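You operate a simulated robot arm through the tools that you are given. There is no shell and no other tool. Be economical: measure what you need, move in short steps, check, and stop when the job is done.

The job below is to be done with a simulated two-armed robot. You get a single attempt, and the scene is never put back.

TASK
Count out bench 2's blue-band chute and set the batch dial to that count.
Fine: lane lever to BIN and counter reset first; open the blue flap, shut it once the chute is empty; nothing spilt.

The check looks at the end state, three seconds after you hand in, the way a careful person would. Anything else that was tipped, shoved, dropped, spilled or broken makes it a failure.

THE ROBOT
Two 7-joint arms with two-finger parallel grippers on one trunk, on a base that drives. Base frame: it is fixed to the floor where the robot stands at the start and does not move with it; the origin is under the middle of the robot, x ahead of it, y to its left, z up. Units: mm, degrees, N and s.
The left shoulder is at the start at [60, 189, 1103], the right one opposite. With the tool pointing down near the work surface each hand reaches from about 100 to 600 mm from the robot's upright axis, wherever it stands, measured 20 degrees to its own side. Places, roughly: batch dial of bench one [2000, -1100, 800]; batch dial of bench three [-1500, 0, 800]; batch dial of bench two [300, -600, 800]; blue flap handle of bench one [2400, -900, 600]; blue flap handle of bench three [-1100, 200, 600]; blue flap handle of bench two [700, -300, 700]; blue-band chute of bench two [900, -400, 900]; counter of bench two [300, -500, 800]; counter reset key of bench one [2100, -1000, 700]; counter reset key of bench three [-1400, 100, 700]; counter reset key of bench two [300, -500, 700]; green start key of bench one [2400, 0, 800]; green start key of bench three [-1100, 1200, 800]; green start key of bench two [700, 600, 800]; isolator of bench one [2500, 200, 800]; isolator of bench three [-1000, 1300, 800]. Payload 3.43 kg a hand.
The tool frame of a hand sits at the grasp point between the pads (the TCP): z along the fingers, y along the line on which they close. The tips reach 30 mm beyond it. Largest opening 94 mm; finger width 28, thickness 10; the body of the gripper, 50 by 96 mm, starts 55 mm behind the TCP.
Orientation is that of the tool frame in the base frame, as [roll, pitch, yaw] about the fixed x, y, z axes, in that order (R = Rz(yaw) Ry(pitch) Rx(roll)). With the fingers straight down and closing along the base's y, the tool's x points along the base's -x, its y along +y and its z along -z.

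THE INTERFACE
- The arms move only by the tool play_rows. It takes "left_rows", "right_rows" or both (then of equal length, played together; a hand with none holds still); each is a list that holds one entry, the list of rows, each a list of 7 numbers: the shift along the tool's x, y, z in mm, then the turn, a rotation vector about the tool's x, y, z in degrees, then the finger opening in mm, from 0 to 94. In form: [[[x, y, z, ax, ay, az, gripper], ...]]. A call has 1 to 10 rows; each row is the pose to reach, as a shift and turn from the pose commanded when the call began, along the tool's axes at that moment. Each row takes 0.2 s and may step no farther than 50 mm and 8.6 degrees from the row before; otherwise, or with a gripper value out of range, the whole call is refused. A pose out of reach is approached as far as the arm can. The call stops where the force on the tool passes 40 N (or 10 N more than at its start, if that is more) or the arm is blocked; 0.2 s more then pass. The fingers move at their own pace (about 153 mm/s each) and stop on an object; they squeeze with about 28 N. The grip force told is the motor's: it shows also when the fingers shut on nothing. Time passes only in rows, and 0.2 s behind the last, so rows that repeat a pose let the fingers close. It gives the time, the measured TCP pose, the force on the tool (base axes), the opening and the grip force at its end, in the units of the frame above (readings bear some noise), with the torque about the TCP (base axes, N m) and any sound that the robot's microphone picked up, and new pictures: "show" is both (left out), scene, wrist or none (wrist: the cameras of the hands that moved).
- Cameras (640 x 400 px; columns grow to the right, rows downward): "scene" is now at [-1.6, -14.6, 1636.6]; the picture's right is [-0.34, -0.94, 0.00], its down [-0.85, 0.31, -0.43] and it looks along [0.40, -0.15, -0.90] (base axes); focal length 284 px, centre (320, 200). "left" rides on the left gripper at [76, -14, -103] in its tool frame; the picture's right is [0.18, 0.98, 0.00], its down [-0.75, 0.14, -0.64] and it looks along [-0.63, 0.12, 0.77] (tool axes); focal length 243 px, centre (320, 200). "right" rides on the right gripper at [76, 14, -102] in its tool frame; the picture's right is [-0.18, 0.98, 0.00], its down [-0.75, -0.14, -0.64] and it looks along [-0.63, -0.12, 0.77] (tool axes); focal length 243 px, centre (320, 200). There is no depth. A picture from a camera that has moved, and an enlarged one, comes with that camera's place and axes in the base frame and with its lens. The place of the scene camera against the robot may be out by one fixed shift of up to 12 mm in any direction.
- slide_trunk(by): slides the trunk up (or, below 0, down) by that many mm; the arms and the scene camera ride with it, the base frame stays. It gives what a move gives, with no picture.
- base_move(legs): drives the robot by 1 to 6 legs, each [ahead, left, turn to the left] in mm, mm and degrees, along the robot's own axes; the way and the turn of a leg run together, so that a leg with both is an arc; at most 1500 mm and 180 degrees a leg. The arms and the cameras ride along, it lands a little off, and it stops where it bumps. It gives what a move gives, and a new picture of the scene camera.
- aim_head(pan, tilt): turns the head with the scene camera to pan (to the left, within 86 degrees either way) and tilt (down, from -29 to 69), counted from straight ahead of the robot. It gives what a move gives, and a new picture of the scene camera.
- enlarge(camera, box): a new picture of the part [left, top, right, bottom] of that camera's present view, enlarged. No time passes.
- close_job(): hands the job in; it is judged then, once.

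Go step by step. Nothing tells you exact positions but the pictures and the camera data: compare them with the known pose of the tool, close in by small moves and look again before you grip or let go. The budget is 120 turns and 260 pictures, counting those below and the enlarged ones. Unless the task says otherwise, let go and move clear before handing in.

The tools are called after "Emit:" as a command line: name --argument value ..., lists and objects as JSON in quotes. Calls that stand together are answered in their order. play_rows: Moves the arms, as the interface text tells. Its arguments: {"type":"object","properties":{"left_rows":{"type":"array","items":{"type":"array","items":{"type":"array","items":{"type":"number"}}}},"right_rows":{"type":"array","items":{"type":"array","items":{"type":"array","items":{"type":"number"}}}},"show":{"type":"string","enum":["both","scene","wrist","none"]}},"required":[]} The other tools are called the same way: slide_trunk (by) slides the trunk up or down; base_move (legs) drives the base; aim_head (pan, tilt) turns the head that bears the scene camera; enlarge (camera, box) takes an enlarged picture of a part of a camera's view; close_job () hands the job in.

At the start:

```text
clock: 0.0
left_tool_pos: [444.2, -85.2, 973.7]
left_tool_rot: [-180.0, 0.0, 180.0]
left_ft_force: [0.0, -0.6, -0.1]
left_wrist_torque: [0.0, -0.01, 0.02]
left_width: 93.9
left_grip_force: 0.1
right_tool_pos: [253.3, -326.2, 964.6]
right_tool_rot: [179.9, -0.1, 180.0]
right_ft_force: [0.7, 0.2, 0.7]
right_wrist_torque: [-0.02, 0.0, 0.01]
right_width: 93.9
right_grip_force: 0.0
trunk travel left (down, up): [-775.0, 215.0]
robot x, y, heading: [1.8, -2.4, 0.1]
head pan, tilt: [-20.1, 64.5]
```

scene: 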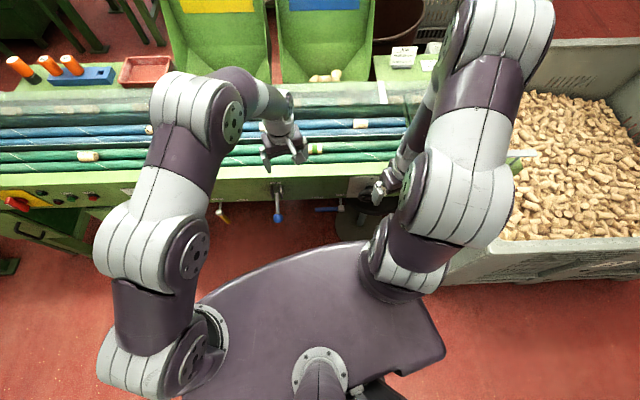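
right: 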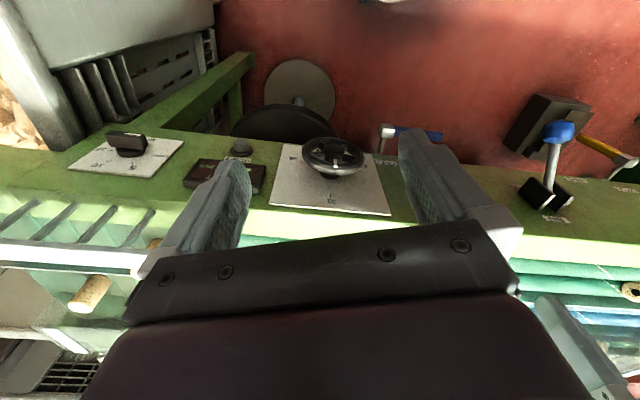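
left: 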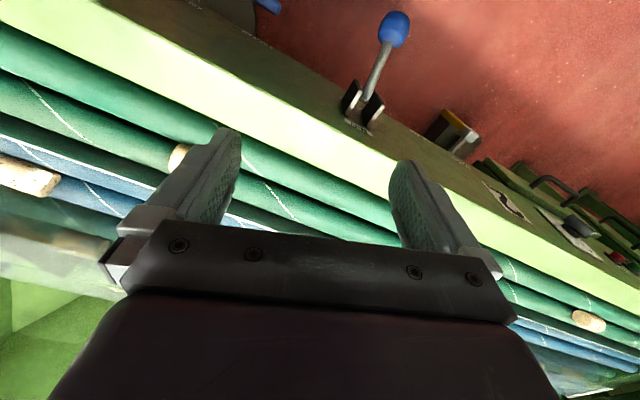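

I see the bench ahead with the yellow and blue chutes, roller belts, and levers along the front edge. First I look closer at it.

Emit:
enlarge --camera "right" --box '[40, 80, 440, 330]'

Emit:
enlarge --camera "scene" --box '[160, 0, 480, 230]'

Emit:
aim_head --pan -20 --tilt 40

```text
1.60 times, centred on (240, 205) of right
camera zoom: at [177.1, -311.9, 1067.3], right [0.18, 0.98, 0.0], down [0.75, -0.14, 0.64], along [0.63, -0.12, -0.77], focal length 388 px, centre (448, 192)
```

zoom: 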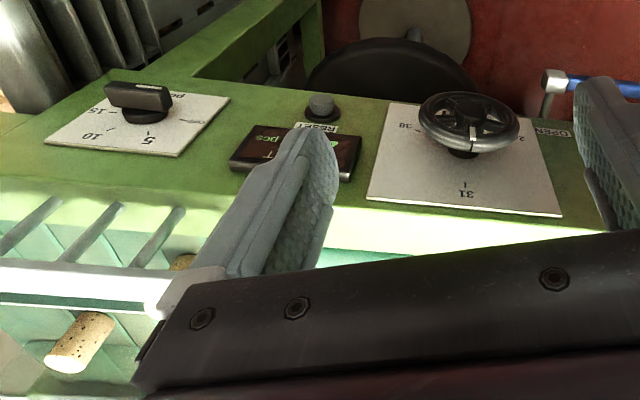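

```text
1.74 times, centred on (320, 115) of scene
camera zoom: at [-1.6, -14.6, 1636.6], right [-0.34, -0.94, 0.0], down [-0.85, 0.31, -0.43], along [0.4, -0.15, -0.9], focal length 495 px, centre (320, 348)
```

zoom: 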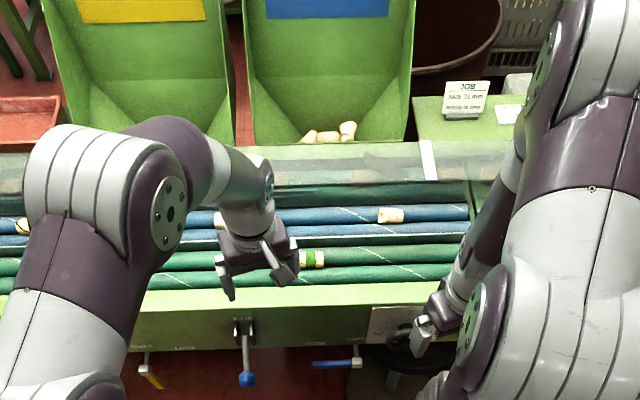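

```text
clock: 0.9
left_tool_pos: [445.0, -86.3, 974.1]
left_tool_rot: [-180.0, 0.0, 180.0]
left_ft_force: [-0.2, 0.6, -0.5]
left_wrist_torque: [0.0, 0.01, 0.03]
left_width: 94.0
left_grip_force: 0.0
right_tool_pos: [253.3, -325.9, 962.7]
right_tool_rot: [179.9, 0.0, 179.9]
right_ft_force: [0.4, -0.4, -0.4]
right_wrist_torque: [0.02, -0.01, -0.01]
right_width: 93.8
right_grip_force: 0.1
trunk travel left (down, up): [-775.0, 215.0]
robot x, y, heading: [0.0, 0.5, 0.1]
head pan, tilt: [-20.0, 40.0]
camera scene: at [20.7, -22.5, 1668.2], right [-0.34, -0.94, 0.0], down [-0.6, 0.22, -0.77], along [0.72, -0.26, -0.64], focal length 284 px, centre (320, 200)
```

scene: 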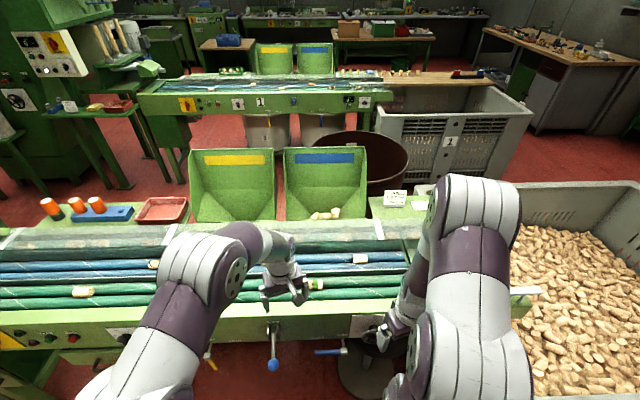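

The batch dial appears to be the black knob with 5/10/15, with the counter and reset next to it. I read the labels and the job card.

Emit:
enlarge --camera "scene" --box '[370, 175, 450, 225]'

Emit:
enlarge --camera "scene" --box '[180, 290, 420, 400]'

Emit:
enlarge --camera "scene" --box '[260, 140, 400, 240]'

Emit:
enlarge --camera "left" --box '[240, 0, 640, 260]'

Emit:
enlarge --camera "right" --box '[360, 80, 640, 260]'

```text
8.00 times, centred on (410, 200) of scene
camera zoom: at [20.7, -22.5, 1668.2], right [-0.34, -0.94, 0.0], down [-0.6, 0.22, -0.77], along [0.72, -0.26, -0.64], focal length 2276 px, centre (-400, 200)
```

zoom: 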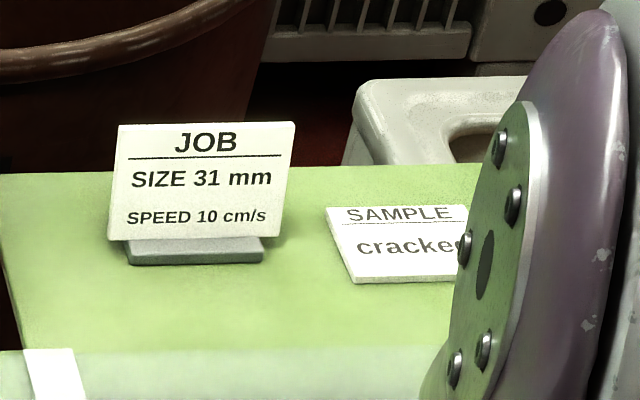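

```text
2.67 times, centred on (300, 345) of scene
camera zoom: at [20.7, -22.5, 1668.2], right [-0.34, -0.94, 0.0], down [-0.6, 0.22, -0.77], along [0.72, -0.26, -0.64], focal length 758 px, centre (373, -187)
```

zoom: 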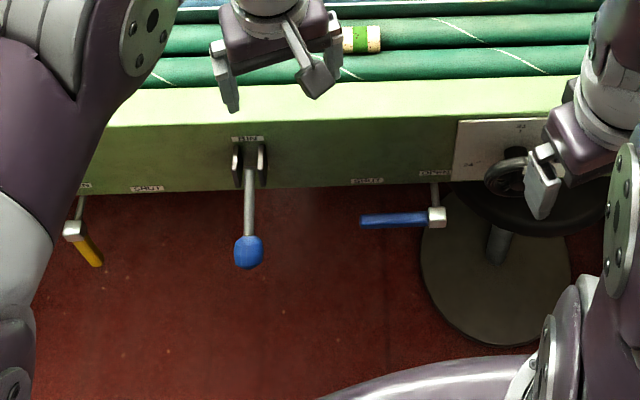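

```text
4.00 times, centred on (330, 190) of scene
camera zoom: at [20.7, -22.5, 1668.2], right [-0.34, -0.94, 0.0], down [-0.6, 0.22, -0.77], along [0.72, -0.26, -0.64], focal length 1138 px, centre (280, 240)
```

zoom: 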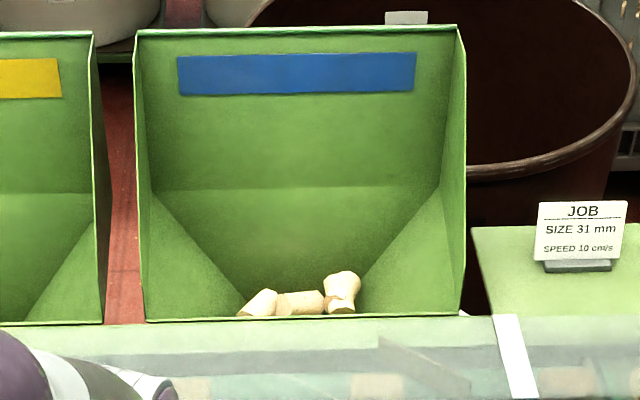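

```text
1.54 times, centred on (440, 130) of left
camera zoom: at [368.0, -99.0, 1077.5], right [-0.18, 0.98, 0.0], down [0.75, 0.14, 0.64], along [0.63, 0.12, -0.77], focal length 373 px, centre (135, 308)
```

zoom: 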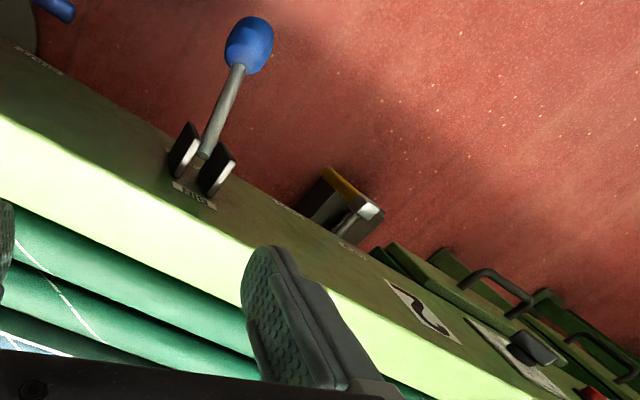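

```text
2.22 times, centred on (500, 170) of right
camera zoom: at [177.1, -311.9, 1067.3], right [0.18, 0.98, 0.0], down [0.75, -0.14, 0.64], along [0.63, -0.12, -0.77], focal length 539 px, centre (-80, 267)
```

zoom: 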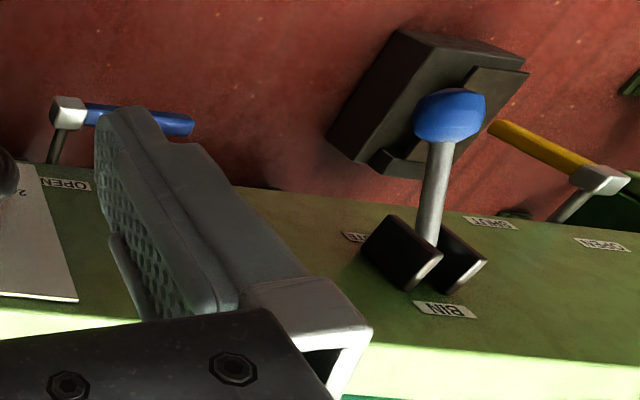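

The front carries the lane lever (blue ball, BIN label) and the blue flap handle (OPEN/SHUT). I move the left arm aside and look at the front again.

Emit:
play_rows --left_rows '[[[20, 45, 0, 0, 0, 0, 60], [40, 90, 0, 0, 0, 0, 30], [60, 135, 0, 0, 0, 0, 0], [80, 180, 0, 0, 0, 0, 0], [100, 225, 0, 0, 0, 0, 0], [110, 270, 0, 0, 0, 0, 0]]]' --show "none"

Emit:
aim_head --pan -30 --tilt 60

Emit:
enlarge --camera "scene" --box '[100, 100, 420, 300]'

```text
clock: 2.3
left_tool_pos: [336.4, 187.0, 974.1]
left_tool_rot: [-179.9, -0.1, 180.0]
left_ft_force: [0.4, 0.3, 0.3]
left_wrist_torque: [-0.05, 0.01, -0.03]
left_width: 0.0
left_grip_force: 27.9
right_tool_pos: [252.9, -325.5, 964.5]
right_tool_rot: [-180.0, -0.1, -180.0]
right_ft_force: [0.2, 0.7, 0.1]
right_wrist_torque: [-0.01, 0.04, 0.03]
right_width: 93.8
right_grip_force: 0.0
trunk travel left (down, up): [-775.0, 215.0]
robot x, y, heading: [4.5, -1.2, 0.2]
head pan, tilt: [-20.0, 40.0]
```

```text
clock: 3.1
left_tool_pos: [335.8, 184.4, 974.5]
left_tool_rot: [-180.0, 0.1, 180.0]
left_ft_force: [-0.2, -1.5, -0.5]
left_wrist_torque: [-0.01, -0.02, 0.01]
left_width: 0.1
left_grip_force: 27.6
right_tool_pos: [253.2, -326.0, 964.1]
right_tool_rot: [-180.0, -0.1, 180.0]
right_ft_force: [-0.6, 0.8, -0.1]
right_wrist_torque: [0.0, -0.02, 0.0]
right_width: 94.1
right_grip_force: 0.0
trunk travel left (down, up): [-775.0, 215.0]
robot x, y, heading: [0.1, 0.0, 0.2]
head pan, tilt: [-30.0, 60.0]
camera scene: at [-1.4, -27.0, 1641.6], right [-0.5, -0.87, 0.0], down [-0.75, 0.43, -0.5], along [0.43, -0.25, -0.87], focal length 284 px, centre (320, 200)
```

scene: 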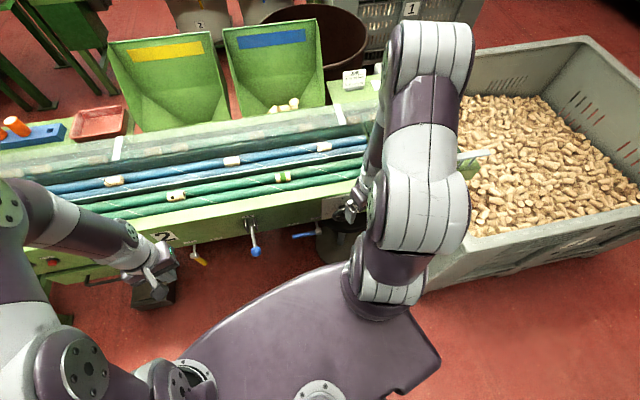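

```text
2.00 times, centred on (260, 200) of scene
camera zoom: at [-1.4, -27.0, 1641.6], right [-0.5, -0.87, 0.0], down [-0.75, 0.43, -0.5], along [0.43, -0.25, -0.87], focal length 569 px, centre (440, 200)
```

zoom: 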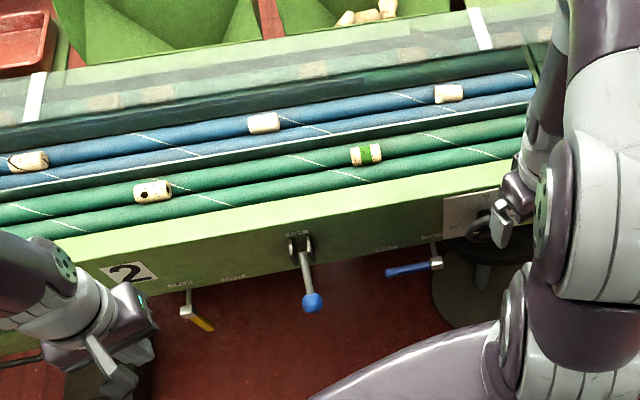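

That is bench 2. I bring the right hand over the lane lever to read its labels.

Emit:
play_rows --right_rows '[[[20, 40, 0, 0, 0, 0, 60], [40, 80, 0, 0, 0, 0, 30], [60, 120, 0, 0, 0, 0, 0], [70, 160, 0, 0, 0, 0, 0], [70, 190, 0, 0, 0, 0, 0]]]' --show "both"

Emit:
enlarge --camera "right" --box '[160, 40, 560, 290]'

Emit:
enlarge --camera "scene" --box '[280, 100, 440, 260]'

```text
clock: 3.8
left_tool_pos: [335.4, 185.6, 974.1]
left_tool_rot: [180.0, 0.1, -180.0]
left_ft_force: [-0.2, 0.5, 0.7]
left_wrist_torque: [-0.01, 0.02, -0.02]
left_width: 0.0
left_grip_force: 28.2
right_tool_pos: [218.2, -242.2, 968.6]
right_tool_rot: [-179.5, 1.3, -175.8]
right_ft_force: [-6.3, -35.2, 6.2]
right_wrist_torque: [4.02, -0.14, 3.63]
right_width: 0.0
right_grip_force: 28.0
trunk travel left (down, up): [-775.0, 215.0]
robot x, y, heading: [1.0, 0.0, -0.1]
head pan, tilt: [-30.0, 60.0]
stopped in row 3 (right hand): the force on the tool passed its limit at 179 N (the readings are from after the stop); the commanded pose is now the measured one
camera scene: at [-1.5, -26.0, 1641.6], right [-0.5, -0.87, 0.0], down [-0.75, 0.43, -0.5], along [0.43, -0.25, -0.87], focal length 284 px, centre (320, 200)
camera right: at [139.3, -234.8, 1068.8], right [0.11, 0.99, 0.0], down [0.75, -0.08, 0.66], along [0.66, -0.08, -0.75], focal length 243 px, centre (320, 200)
```

scene: 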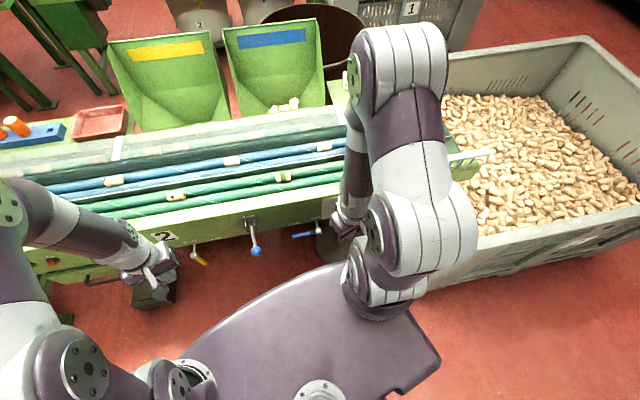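
right: 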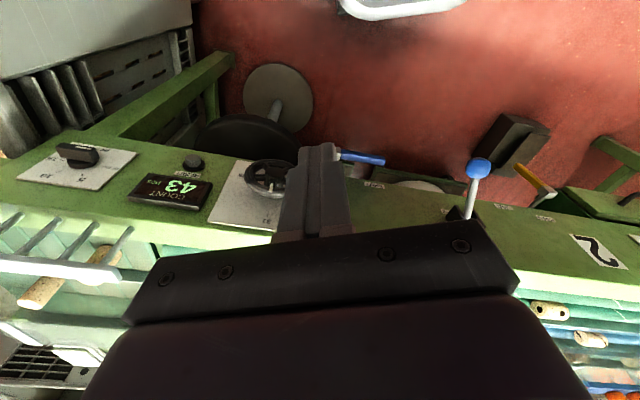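

```text
1.60 times, centred on (360, 165) of right
camera zoom: at [139.3, -234.8, 1068.8], right [0.11, 0.99, 0.0], down [0.75, -0.08, 0.66], along [0.66, -0.08, -0.75], focal length 388 px, centre (256, 256)
```

zoom: 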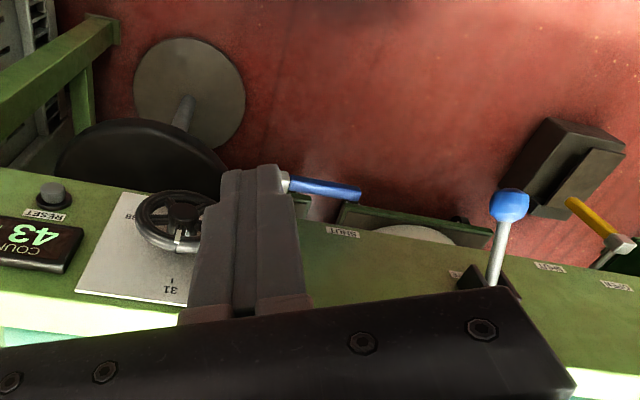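

```text
2.50 times, centred on (360, 180) of scene
camera zoom: at [-1.5, -26.0, 1641.6], right [-0.5, -0.87, 0.0], down [-0.75, 0.43, -0.5], along [0.43, -0.25, -0.87], focal length 711 px, centre (220, 250)
```

zoom: 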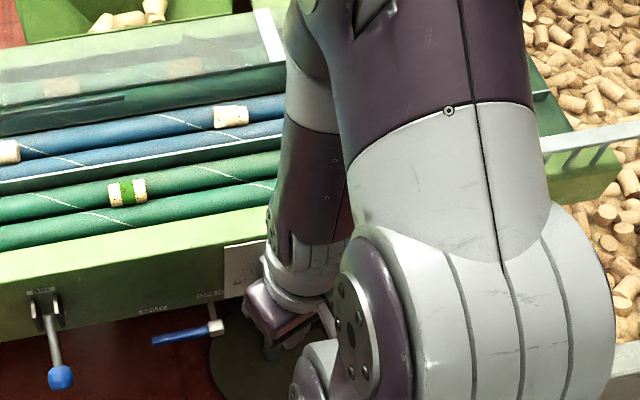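

The counter reads 43; the folded right arm touched its own body, so I ease it out. Then I raise the trunk for more room.

Emit:
play_rows --right_rows '[[[-30, -40, 0, 0, 0, 0, 0], [-60, -80, 0, 0, 0, 0, 0], [-60, -80, 0, 0, 0, 0, 0]]]' --show "none"

Emit:
slide_trunk --by 150

Emit:
aim_head --pan -30 --tilt 60

```text
clock: 4.6
left_tool_pos: [336.5, 186.7, 974.8]
left_tool_rot: [-180.0, 0.1, -180.0]
left_ft_force: [0.1, 0.5, -0.1]
left_wrist_torque: [-0.02, -0.01, 0.02]
left_width: 0.0
left_grip_force: 28.4
right_tool_pos: [280.4, -320.2, 966.9]
right_tool_rot: [-179.2, 1.2, -176.3]
right_ft_force: [0.5, 0.0, 0.6]
right_wrist_torque: [-0.02, -0.03, 0.01]
right_width: 0.0
right_grip_force: 28.1
trunk travel left (down, up): [-775.0, 215.0]
robot x, y, heading: [-0.6, 2.2, -0.1]
head pan, tilt: [-30.0, 60.0]
```

```text
clock: 6.3
left_tool_pos: [336.8, 184.6, 1124.7]
left_tool_rot: [-180.0, 0.0, 180.0]
left_ft_force: [-0.3, 0.4, -0.1]
left_wrist_torque: [0.02, 0.01, 0.0]
left_width: 0.0
left_grip_force: 27.9
right_tool_pos: [282.2, -321.5, 1117.5]
right_tool_rot: [-179.3, 1.3, -176.2]
right_ft_force: [0.7, -0.4, 0.2]
right_wrist_torque: [0.01, -0.01, 0.01]
right_width: 0.0
right_grip_force: 28.4
trunk travel left (down, up): [-925.0, 65.0]
robot x, y, heading: [-5.0, 2.8, 0.2]
head pan, tilt: [-30.0, 60.0]
```

```text
clock: 6.9
left_tool_pos: [336.8, 185.5, 1123.8]
left_tool_rot: [-180.0, -0.1, 180.0]
left_ft_force: [-0.4, 0.2, -0.3]
left_wrist_torque: [-0.02, 0.02, 0.0]
left_width: 0.1
left_grip_force: 27.6
right_tool_pos: [284.0, -320.7, 1117.2]
right_tool_rot: [-179.3, 1.3, -176.2]
right_ft_force: [-0.1, -0.1, -0.3]
right_wrist_torque: [0.02, 0.01, -0.02]
right_width: 0.1
right_grip_force: 28.2
trunk travel left (down, up): [-925.0, 65.0]
robot x, y, heading: [-0.3, 2.6, 0.0]
head pan, tilt: [-30.0, 60.0]
camera scene: at [-1.5, -26.6, 1791.6], right [-0.5, -0.87, 0.0], down [-0.75, 0.43, -0.5], along [0.43, -0.25, -0.87], focal length 284 px, centre (320, 200)
```

scene: 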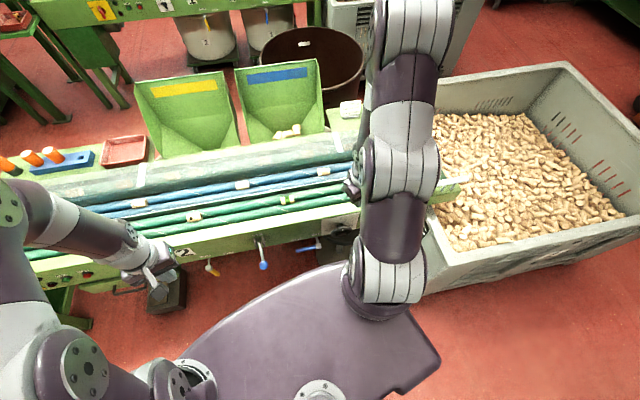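

I turn the right hand to square with the bench (about 20° clockwise) and move it over the lever.

Emit:
play_rows --right_rows '[[[-10, 30, 25, 0, 0, 8, 0], [-20, 60, 50, 0, 0, 16, 0], [-30, 90, 75, 0, 0, 24, 0], [-40, 120, 100, 0, 0, 24, 0], [-40, 150, 107, 0, 0, 24, 0]]]' --show "wrist"

Emit:
enlarge --camera "right" --box '[160, 40, 560, 290]'

```text
clock: 8.1
left_tool_pos: [337.0, 186.2, 1124.0]
left_tool_rot: [179.9, 0.0, -180.0]
left_ft_force: [-0.4, -0.4, 0.1]
left_wrist_torque: [0.0, 0.0, -0.02]
left_width: 0.0
left_grip_force: 27.8
right_tool_pos: [317.1, -167.7, 1010.4]
right_tool_rot: [-179.8, 1.3, 159.8]
right_ft_force: [0.9, 0.7, -0.1]
right_wrist_torque: [-0.02, -0.01, 0.02]
right_width: 0.0
right_grip_force: 27.8
trunk travel left (down, up): [-925.0, 65.0]
robot x, y, heading: [-0.5, -2.5, -0.2]
head pan, tilt: [-30.0, 60.0]
camera right: at [247.4, -127.0, 1111.0], right [0.51, 0.86, 0.0], down [0.64, -0.39, 0.66], along [0.57, -0.34, -0.75], focal length 243 px, centre (320, 200)
```

right: 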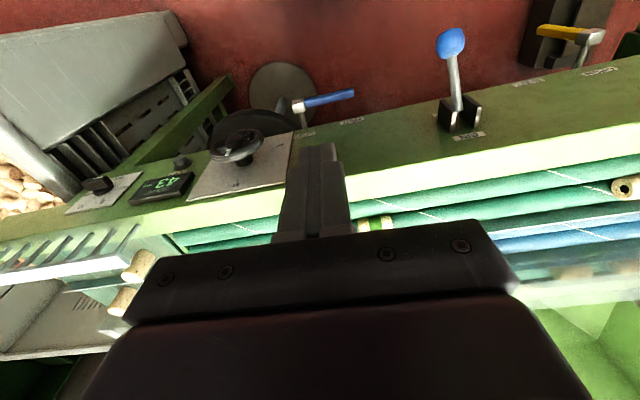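

```text
1.60 times, centred on (360, 165) of right
camera zoom: at [247.4, -127.0, 1111.0], right [0.51, 0.86, 0.0], down [0.64, -0.39, 0.66], along [0.57, -0.34, -0.75], focal length 388 px, centre (256, 256)
```

zoom: 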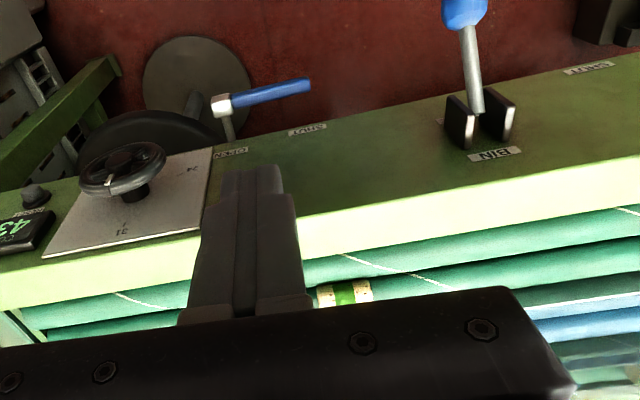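

The ball of the lane lever sits around [388,-5,728], and its pivot around [481,-28,757]. I use the left hand, tilted, for a low frontal look.

Emit:
play_rows --left_rows '[[[5, -13, 40, 0, -8, 0, 0], [10, -26, 80, 0, -16, 0, 0], [15, -39, 120, 0, -24, 0, 0], [20, -52, 160, 0, -32, 0, 0], [25, -65, 200, 0, -40, 0, 0], [30, -80, 240, 0, -40, 0, 0]]]' --show "wrist"

Emit:
enlarge --camera "left" --box '[0, 0, 400, 250]'

```text
clock: 9.5
left_tool_pos: [308.8, 105.5, 886.1]
left_tool_rot: [180.0, 40.1, -179.9]
left_ft_force: [-0.4, -0.5, -0.3]
left_wrist_torque: [-0.01, -0.01, 0.03]
left_width: 0.0
left_grip_force: 27.8
left hand out of reach, approached as far as the arm can: row 2
right_tool_pos: [317.3, -169.6, 1009.1]
right_tool_rot: [-179.9, 1.2, 159.8]
right_ft_force: [-0.5, -0.8, 0.5]
right_wrist_torque: [0.02, -0.02, 0.0]
right_width: 0.0
right_grip_force: 27.7
trunk travel left (down, up): [-925.0, 65.0]
robot x, y, heading: [-2.1, -0.1, -0.1]
head pan, tilt: [-30.0, 60.0]
camera left: at [184.9, 90.8, 915.7], right [-0.14, 0.98, -0.12], down [0.16, 0.14, 0.98], along [0.98, 0.12, -0.18], focal length 243 px, centre (320, 200)
```

left: 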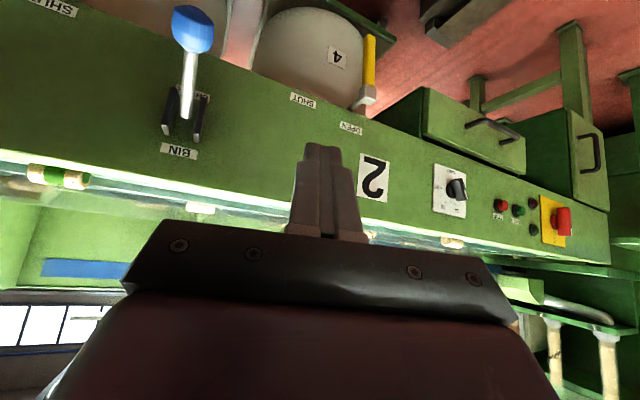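

```text
1.60 times, centred on (200, 125) of left
camera zoom: at [184.9, 90.8, 915.7], right [-0.14, 0.98, -0.12], down [0.16, 0.14, 0.98], along [0.98, 0.12, -0.18], focal length 388 px, centre (512, 320)
```

zoom: 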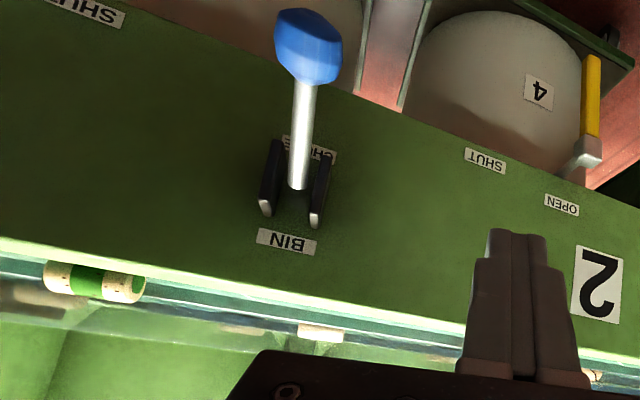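

The lever's lower label reads "CHU…", the upper BIN; the lever now points down, so it must go up. Ball triangulated at [378,-11,750]. I straighten the left hand above it and move the right hand aside.

Emit:
play_rows --left_rows '[[[-16, -20, 0, 0, 8, 0, 30], [-32, -40, 2, 0, 16, 0, 60], [-48, -60, 4, 0, 24, 0, 60], [-64, -90, 8, 0, 32, 0, 60], [-81, -116, 11, 0, 40, 0, 60]]]' --right_rows '[[[0, -30, 0, 0, 0, 0, 0], [0, -60, 0, 0, 0, 0, 0], [0, -90, 0, 0, 0, 0, 0], [0, -120, 0, 0, 0, 0, 0], [0, -120, 0, 0, 0, 0, 0]]]' --show "none"

Emit:
play_rows --left_rows '[[[0, 0, 0, 0, 0, 7, 60], [0, 0, 0, 0, 0, 14, 60], [0, 0, 0, 0, 0, 20, 60], [0, 0, 0, 0, 0, 20, 60]]]' --show "both"

```text
clock: 10.7
left_tool_pos: [370.8, -6.2, 922.7]
left_tool_rot: [-179.1, 2.2, 180.0]
left_ft_force: [0.9, 0.5, 1.1]
left_wrist_torque: [0.05, 0.08, 0.0]
left_width: 59.7
left_grip_force: 0.0
left hand out of reach, approached as far as the arm can: row 5
right_tool_pos: [275.5, -283.2, 1008.0]
right_tool_rot: [-179.9, 1.3, 159.8]
right_ft_force: [0.6, 0.1, -0.6]
right_wrist_torque: [0.01, 0.01, -0.01]
right_width: 0.0
right_grip_force: 28.8
trunk travel left (down, up): [-925.0, 65.0]
robot x, y, heading: [0.5, 2.3, -0.0]
head pan, tilt: [-30.0, 60.0]
```

```text
clock: 11.7
left_tool_pos: [371.6, -7.8, 924.1]
left_tool_rot: [-179.8, 2.9, 159.9]
left_ft_force: [0.0, -0.3, 0.7]
left_wrist_torque: [-0.01, -0.04, 0.01]
left_width: 60.1
left_grip_force: 0.1
right_tool_pos: [274.3, -282.9, 1008.6]
right_tool_rot: [-180.0, 1.4, 159.8]
right_ft_force: [-0.1, 0.4, 0.3]
right_wrist_torque: [0.0, 0.01, -0.02]
right_width: 0.0
right_grip_force: 28.0
trunk travel left (down, up): [-925.0, 65.0]
robot x, y, heading: [-2.2, -1.6, -0.1]
head pan, tilt: [-30.0, 60.0]
camera scene: at [-1.4, -27.1, 1791.6], right [-0.5, -0.87, 0.0], down [-0.75, 0.43, -0.5], along [0.43, -0.25, -0.87], focal length 284 px, centre (320, 200)
camera left: at [291.2, 7.8, 1024.2], right [0.17, 0.99, -0.01], down [0.73, -0.11, 0.68], along [0.67, -0.12, -0.73], focal length 243 px, centre (320, 200)
```

scene: 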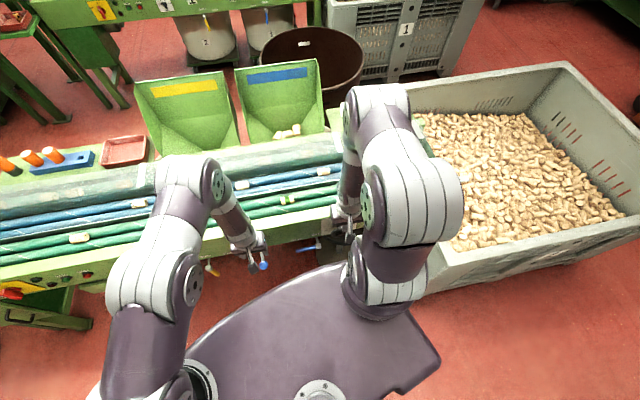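
left: 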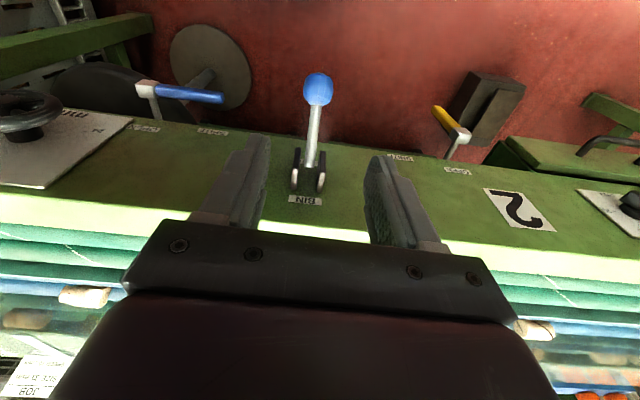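

The ball lies right below the left hand between the fingers. I lower onto it and close.

Emit:
play_rows --left_rows '[[[0, 0, 45, 0, 0, 0, 60], [0, 0, 90, 0, 0, 0, 60], [0, 0, 135, 0, 0, 0, 60], [0, 0, 174, 0, 0, 0, 60], [0, 0, 174, 0, 0, 0, 60]]]' --show "wrist"

```text
clock: 12.9
left_tool_pos: [381.6, -9.6, 775.9]
left_tool_rot: [-179.8, 4.4, 160.0]
left_ft_force: [0.3, -0.4, 0.6]
left_wrist_torque: [0.01, -0.02, 0.02]
left_width: 59.9
left_grip_force: 0.0
left hand out of reach, approached as far as the arm can: row 3, 4
right_tool_pos: [274.3, -282.7, 1008.5]
right_tool_rot: [-179.8, 1.4, 159.8]
right_ft_force: [0.3, -0.1, 0.0]
right_wrist_torque: [0.0, -0.02, -0.01]
right_width: 0.0
right_grip_force: 28.1
trunk travel left (down, up): [-925.0, 65.0]
robot x, y, heading: [2.0, 3.9, 0.0]
head pan, tilt: [-30.0, 60.0]
camera left: at [298.4, 6.3, 872.8], right [0.16, 0.99, -0.02], down [0.71, -0.11, 0.7], along [0.69, -0.13, -0.72], focal length 243 px, centre (320, 200)
```

left: 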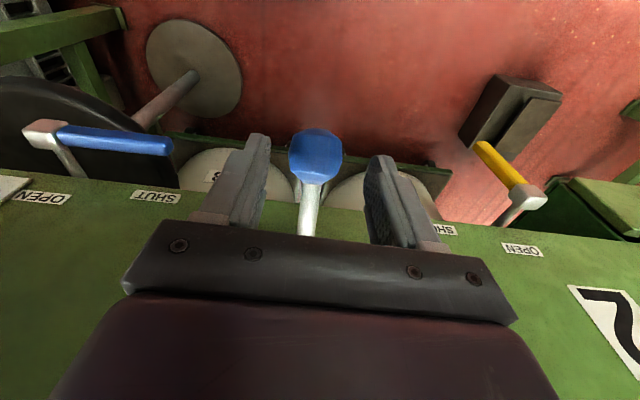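

The arm is short of reach by about 26 mm, so I slide the trunk down a bit.

Emit:
slide_trunk --by -28

Emit:
play_rows --left_rows '[[[0, 0, 0, 0, 0, 0, 30], [0, 0, 0, 0, 0, 0, 15], [0, 0, 0, 0, 0, 0, 15]]]' --show "wrist"

```text
clock: 13.7
left_tool_pos: [381.2, -9.0, 747.5]
left_tool_rot: [-179.8, 4.4, 159.9]
left_ft_force: [-0.3, 0.5, 0.0]
left_wrist_torque: [-0.02, -0.01, 0.02]
left_width: 60.1
left_grip_force: 0.0
right_tool_pos: [274.1, -282.0, 980.8]
right_tool_rot: [-179.8, 1.4, 159.8]
right_ft_force: [0.0, 0.4, -0.2]
right_wrist_torque: [-0.04, 0.03, -0.02]
right_width: 0.3
right_grip_force: 28.2
trunk travel left (down, up): [-897.0, 93.0]
robot x, y, heading: [-0.2, 1.7, 0.2]
head pan, tilt: [-30.0, 60.0]
```

```text
clock: 14.5
left_tool_pos: [380.4, -12.8, 748.3]
left_tool_rot: [-179.9, 4.5, 159.9]
left_ft_force: [-13.8, -25.7, -5.7]
left_wrist_torque: [-0.36, 0.03, -0.22]
left_width: 31.6
left_grip_force: 44.3
right_tool_pos: [273.0, -285.8, 980.7]
right_tool_rot: [179.9, 1.4, 159.8]
right_ft_force: [0.5, -0.6, 0.3]
right_wrist_torque: [-0.02, -0.02, 0.02]
right_width: 0.0
right_grip_force: 27.8
trunk travel left (down, up): [-897.0, 93.0]
robot x, y, heading: [-0.4, -1.8, 0.0]
head pan, tilt: [-30.0, 60.0]
camera left: at [296.9, 3.5, 845.3], right [0.17, 0.99, -0.02], down [0.71, -0.11, 0.7], along [0.69, -0.13, -0.72], focal length 243 px, centre (320, 200)
```

left: 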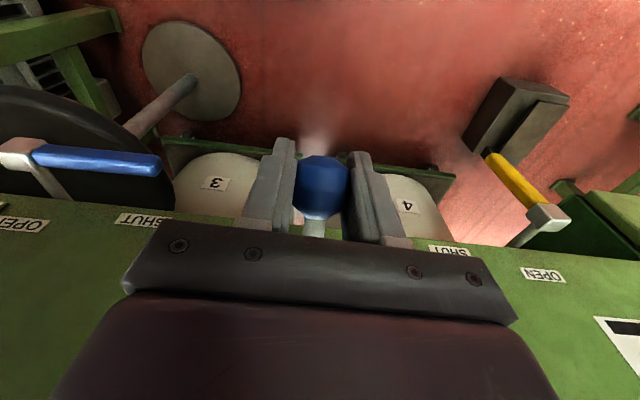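

The ball is held. I move it up along the arc in stages.

Emit:
play_rows --left_rows '[[[0, -4, 0, 0, 0, 0, 20], [5, -4, -9, 0, 0, 0, 20], [8, -4, -18, 0, 0, 0, 20], [11, -4, -27, 0, 0, 0, 20], [13, -4, -35, 0, 0, 0, 20]]]' --show "wrist"

```text
clock: 15.7
left_tool_pos: [365.9, -7.9, 780.7]
left_tool_rot: [-179.9, 4.3, 160.0]
left_ft_force: [9.1, -0.9, -14.3]
left_wrist_torque: [0.43, 1.11, 0.01]
left_width: 31.4
left_grip_force: 45.0
left hand out of reach, approached as far as the arm can: row 2
right_tool_pos: [277.2, -282.3, 980.8]
right_tool_rot: [-179.9, 1.2, 159.7]
right_ft_force: [0.0, -0.3, 0.4]
right_wrist_torque: [0.0, 0.01, -0.01]
right_width: 0.1
right_grip_force: 27.4
trunk travel left (down, up): [-897.0, 93.0]
robot x, y, heading: [-3.4, 3.6, -0.1]
head pan, tilt: [-30.0, 60.0]
camera left: at [283.2, 7.8, 878.8], right [0.16, 0.99, -0.02], down [0.71, -0.1, 0.7], along [0.69, -0.13, -0.72], focal length 243 px, centre (320, 200)
```

left: 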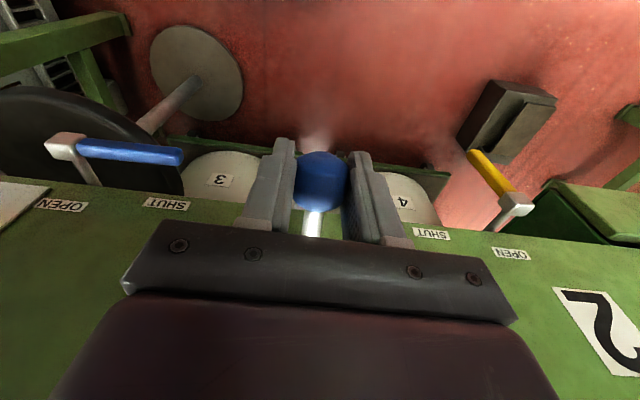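

It follows. I continue up.

Emit:
play_rows --left_rows '[[[0, 0, -9, 0, 0, 0, 20], [1, 0, -18, 0, 0, 0, 20], [0, 0, -27, 0, 0, 0, 20], [-1, 0, -36, 0, 0, 0, 20], [-3, 0, -44, 0, 0, 0, 20], [-6, 0, -53, 0, 0, 0, 20], [-10, 0, -62, 0, 0, 0, 20], [-15, 0, -71, 0, 0, 0, 20]]]' --show "wrist"

```text
clock: 17.5
left_tool_pos: [375.0, -9.9, 853.3]
left_tool_rot: [-179.8, 4.3, 159.9]
left_ft_force: [-1.2, -2.1, -7.7]
left_wrist_torque: [-0.16, 0.83, -0.16]
left_width: 31.5
left_grip_force: 45.2
right_tool_pos: [275.1, -282.7, 981.0]
right_tool_rot: [-179.9, 1.5, 159.7]
right_ft_force: [0.0, 0.3, -0.4]
right_wrist_torque: [0.02, 0.0, -0.01]
right_width: 0.0
right_grip_force: 27.4
trunk travel left (down, up): [-897.0, 93.0]
robot x, y, heading: [1.1, 1.2, -0.4]
head pan, tilt: [-30.0, 60.0]
camera left: at [292.3, 4.9, 950.9], right [0.16, 0.99, -0.02], down [0.71, -0.11, 0.7], along [0.69, -0.13, -0.72], focal length 243 px, centre (320, 200)
```

left: 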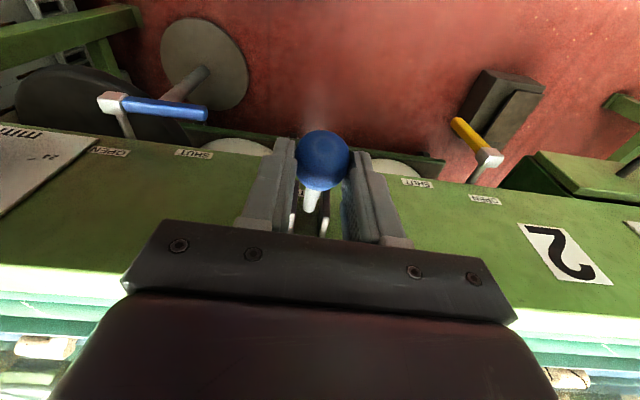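

Still free. I continue until it meets its stop.

Emit:
play_rows --left_rows '[[[-3, 0, -6, 0, 0, 0, 20], [-7, 0, -12, 0, 0, 0, 20], [-11, 0, -18, 0, 0, 0, 20], [-15, 0, -24, 0, 0, 0, 20]]]' --show "wrist"

```text
clock: 18.5
left_tool_pos: [386.7, -14.1, 881.2]
left_tool_rot: [-179.8, 4.5, 160.0]
left_ft_force: [-10.5, 11.7, 5.3]
left_wrist_torque: [0.35, 0.48, -0.01]
left_width: 28.9
left_grip_force: 44.7
right_tool_pos: [273.5, -281.2, 981.6]
right_tool_rot: [-179.9, 1.4, 159.7]
right_ft_force: [0.4, -0.8, -0.4]
right_wrist_torque: [0.0, 0.02, 0.02]
right_width: 0.1
right_grip_force: 28.1
trunk travel left (down, up): [-897.0, 93.0]
robot x, y, heading: [1.5, -2.8, 0.1]
head pan, tilt: [-30.0, 60.0]
camera left: at [302.7, 1.5, 977.6], right [0.16, 0.99, -0.02], down [0.71, -0.1, 0.7], along [0.69, -0.13, -0.72], focal length 243 px, centre (320, 200)
```

left: 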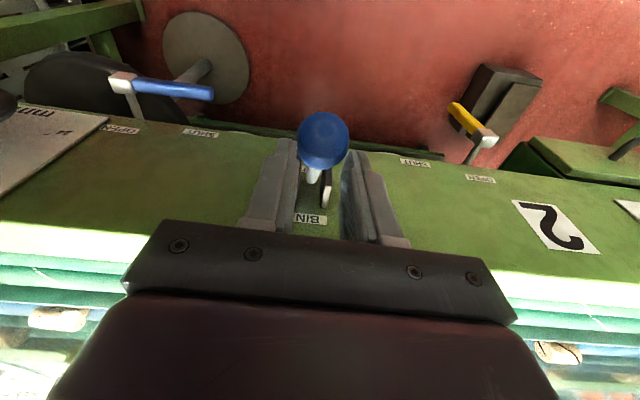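

The hand slipped a little on the ball, meaning the lever hit its end stop. I let go, back up, and see whether it stays.

Emit:
play_rows --left_rows '[[[0, 0, 0, 0, 0, 0, 70], [0, 0, 0, 0, 0, 0, 80], [0, 0, -40, 0, 0, 0, 80], [0, 0, -80, 0, 0, 0, 80], [0, 0, -100, 0, 0, 0, 80]]]' --show "both"

Emit:
enlarge --camera "left" --box '[160, 40, 480, 240]'

```text
clock: 19.7
left_tool_pos: [379.3, -12.9, 979.6]
left_tool_rot: [-179.8, 4.5, 159.6]
left_ft_force: [0.6, -0.2, -0.3]
left_wrist_torque: [0.03, -0.03, 0.02]
left_width: 79.9
left_grip_force: 0.0
left hand out of reach, approached as far as the arm can: row 4
right_tool_pos: [274.2, -282.2, 981.3]
right_tool_rot: [-179.8, 1.5, 159.7]
right_ft_force: [-0.1, 0.4, -0.6]
right_wrist_torque: [0.01, 0.0, 0.0]
right_width: 0.0
right_grip_force: 27.8
trunk travel left (down, up): [-897.0, 93.0]
robot x, y, heading: [-0.9, -5.0, -0.0]
head pan, tilt: [-30.0, 60.0]
camera scene: at [-2.5, -26.1, 1763.5], right [-0.5, -0.87, 0.0], down [-0.75, 0.43, -0.5], along [0.43, -0.25, -0.87], focal length 284 px, centre (320, 200)
camera left: at [296.3, 3.3, 1076.1], right [0.17, 0.98, -0.02], down [0.71, -0.11, 0.7], along [0.69, -0.13, -0.72], focal length 243 px, centre (320, 200)
```

scene: 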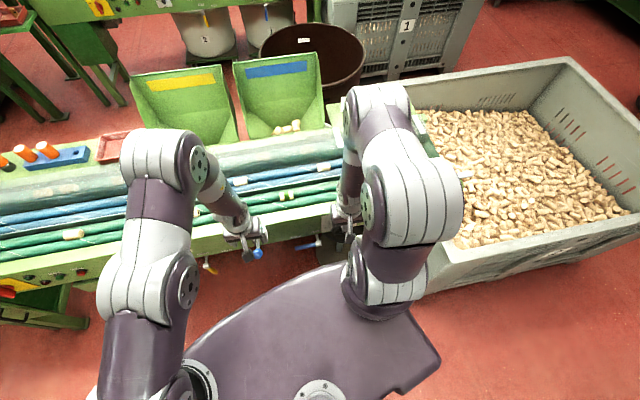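
left: 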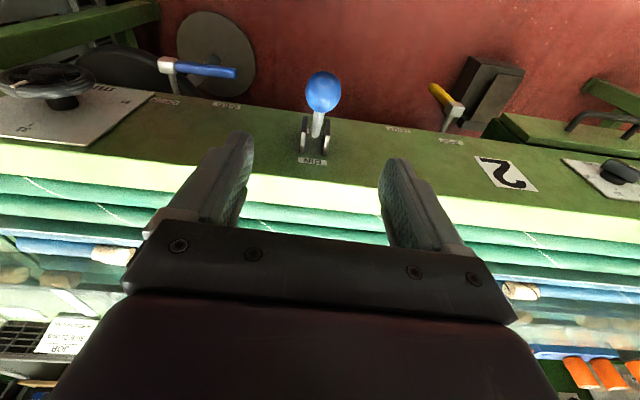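

```text
2.00 times, centred on (320, 140) of left
camera zoom: at [296.3, 3.3, 1076.1], right [0.17, 0.98, -0.02], down [0.71, -0.11, 0.7], along [0.69, -0.13, -0.72], focal length 485 px, centre (320, 320)
```

zoom: 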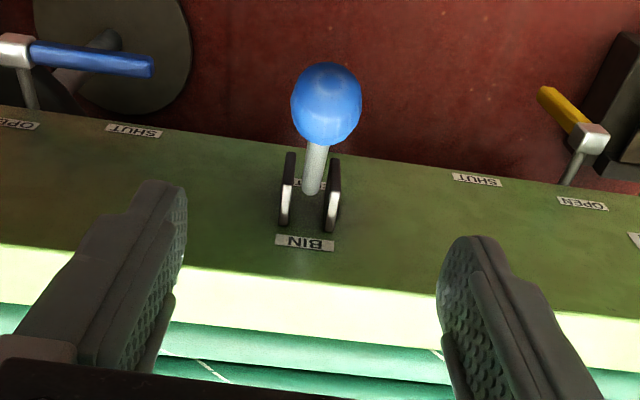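

The lever appears raised. I check from the low view with the left hand.

Emit:
play_rows --left_rows '[[[22, 20, 0, 0, -8, 0, 40], [44, 40, 20, 0, -16, 0, 0], [66, 60, 45, 0, -24, 0, 0], [88, 75, 70, 0, -32, 0, 0], [100, 87, 90, 0, -40, 0, 0], [100, 87, 90, 0, -40, 0, 0]]]' --show "wrist"

Emit:
enlarge --camera "left" --box '[0, 0, 400, 250]'

```text
clock: 21.1
left_tool_pos: [319.6, 102.2, 881.0]
left_tool_rot: [-179.6, 44.5, 160.3]
left_ft_force: [-0.6, -0.1, 0.6]
left_wrist_torque: [-0.02, 0.0, -0.01]
left_width: 0.1
left_grip_force: 28.7
left hand out of reach, approached as far as the arm can: row 1, 2, 3
right_tool_pos: [274.0, -281.9, 981.5]
right_tool_rot: [-179.9, 1.5, 159.8]
right_ft_force: [-0.2, 0.5, -0.4]
right_wrist_torque: [0.05, -0.02, 0.02]
right_width: 0.0
right_grip_force: 27.8
trunk travel left (down, up): [-897.0, 93.0]
robot x, y, heading: [0.8, -1.2, -0.3]
head pan, tilt: [-30.0, 60.0]
camera left: at [197.7, 132.2, 901.6], right [0.21, 0.97, -0.13], down [0.13, 0.11, 0.99], along [0.97, -0.23, -0.11], focal length 243 px, centre (320, 200)
```

left: 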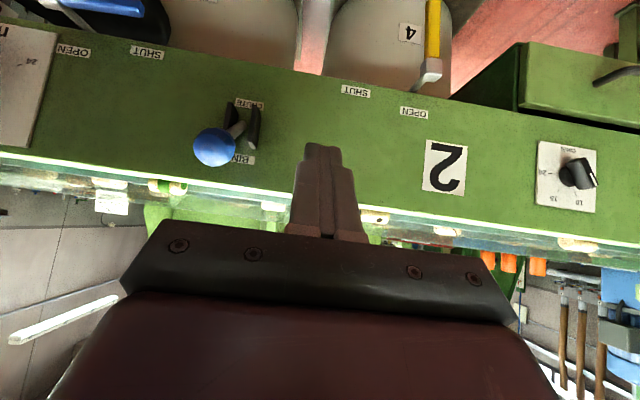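

```text
1.60 times, centred on (200, 125) of left
camera zoom: at [197.7, 132.2, 901.6], right [0.21, 0.97, -0.13], down [0.13, 0.11, 0.99], along [0.97, -0.23, -0.11], focal length 388 px, centre (512, 320)
```

zoom: 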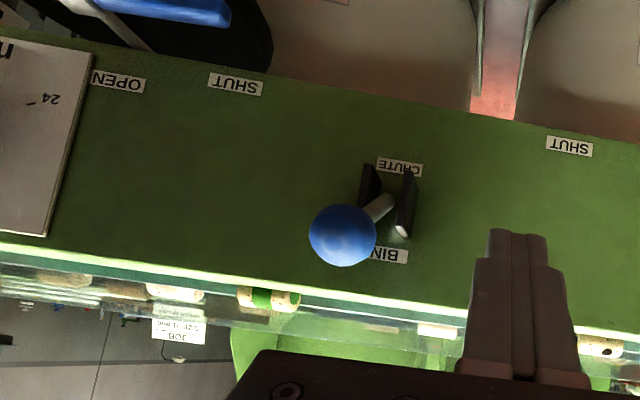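

The lever now points to BIN (ball at z≈844). Next I back the base off, shift right and turn 20° right to face the panel squarely.

Emit:
base_move --legs '[[-209, 0, 0], [0, -137, 0], [0, 0, -20]]'

Emit:
slide_trunk --by -100

Emit:
aim_head --pan -10 --tilt 50

```text
clock: 24.7
left_tool_pos: [128.2, -152.4, 880.9]
left_tool_rot: [-179.7, 44.3, 139.9]
left_ft_force: [0.2, 0.0, 0.4]
left_wrist_torque: [-0.01, 0.07, 0.02]
left_width: 0.1
left_grip_force: 28.2
right_tool_pos: [-49.0, -495.3, 981.2]
right_tool_rot: [-179.9, 1.5, 139.4]
right_ft_force: [0.1, 0.0, -0.2]
right_wrist_torque: [-0.03, 0.01, 0.0]
right_width: 0.0
right_grip_force: 27.8
trunk travel left (down, up): [-897.0, 93.0]
robot x, y, heading: [-208.8, -134.2, -20.4]
head pan, tilt: [-30.0, 60.0]
camera scene: at [-220.8, -159.2, 1763.6], right [-0.77, -0.64, 0.0], down [-0.55, 0.67, -0.5], along [0.32, -0.39, -0.87], focal length 284 px, centre (320, 200)
```

scene: 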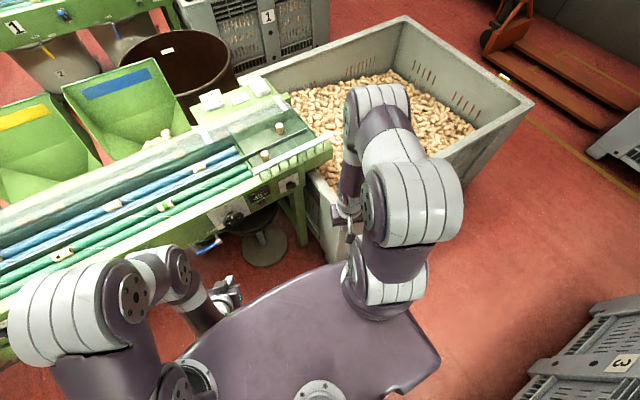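

```text
clock: 26.0
left_tool_pos: [128.1, -152.9, 780.6]
left_tool_rot: [-179.7, 44.4, 139.9]
left_ft_force: [0.5, 0.5, -0.7]
left_wrist_torque: [-0.04, 0.02, -0.02]
left_width: 0.0
left_grip_force: 27.7
right_tool_pos: [-48.8, -496.1, 881.0]
right_tool_rot: [-179.8, 1.4, 139.3]
right_ft_force: [-0.1, 0.4, -0.4]
right_wrist_torque: [0.01, -0.01, -0.02]
right_width: 0.0
right_grip_force: 28.1
trunk travel left (down, up): [-797.0, 193.0]
robot x, y, heading: [-209.7, -134.1, -20.4]
head pan, tilt: [-30.0, 60.0]
```

```text
clock: 26.9
left_tool_pos: [128.9, -152.3, 781.6]
left_tool_rot: [-179.6, 44.4, 139.8]
left_ft_force: [-0.7, 0.3, 0.0]
left_wrist_torque: [-0.02, -0.02, 0.03]
left_width: 0.1
left_grip_force: 28.0
right_tool_pos: [-48.7, -497.5, 881.6]
right_tool_rot: [-179.9, 1.4, 139.4]
right_ft_force: [-0.1, 0.4, -0.2]
right_wrist_torque: [0.01, 0.0, 0.0]
right_width: 0.1
right_grip_force: 27.7
trunk travel left (down, up): [-797.0, 193.0]
robot x, y, heading: [-211.1, -135.5, -20.3]
head pan, tilt: [-10.0, 50.0]
camera scene: at [-197.1, -147.8, 1676.1], right [-0.51, -0.86, 0.0], down [-0.66, 0.39, -0.64], along [0.55, -0.33, -0.77], focal length 284 px, centre (320, 200)
```

scene: 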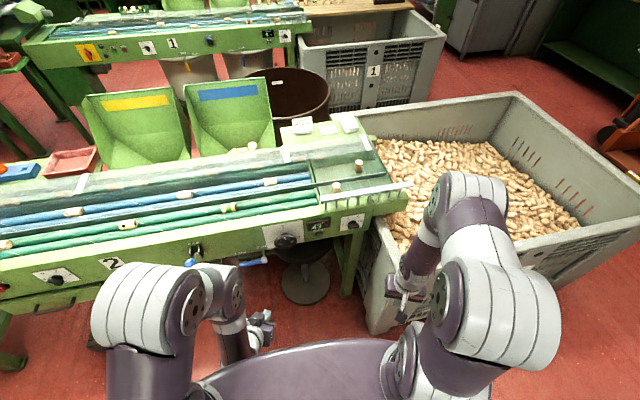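

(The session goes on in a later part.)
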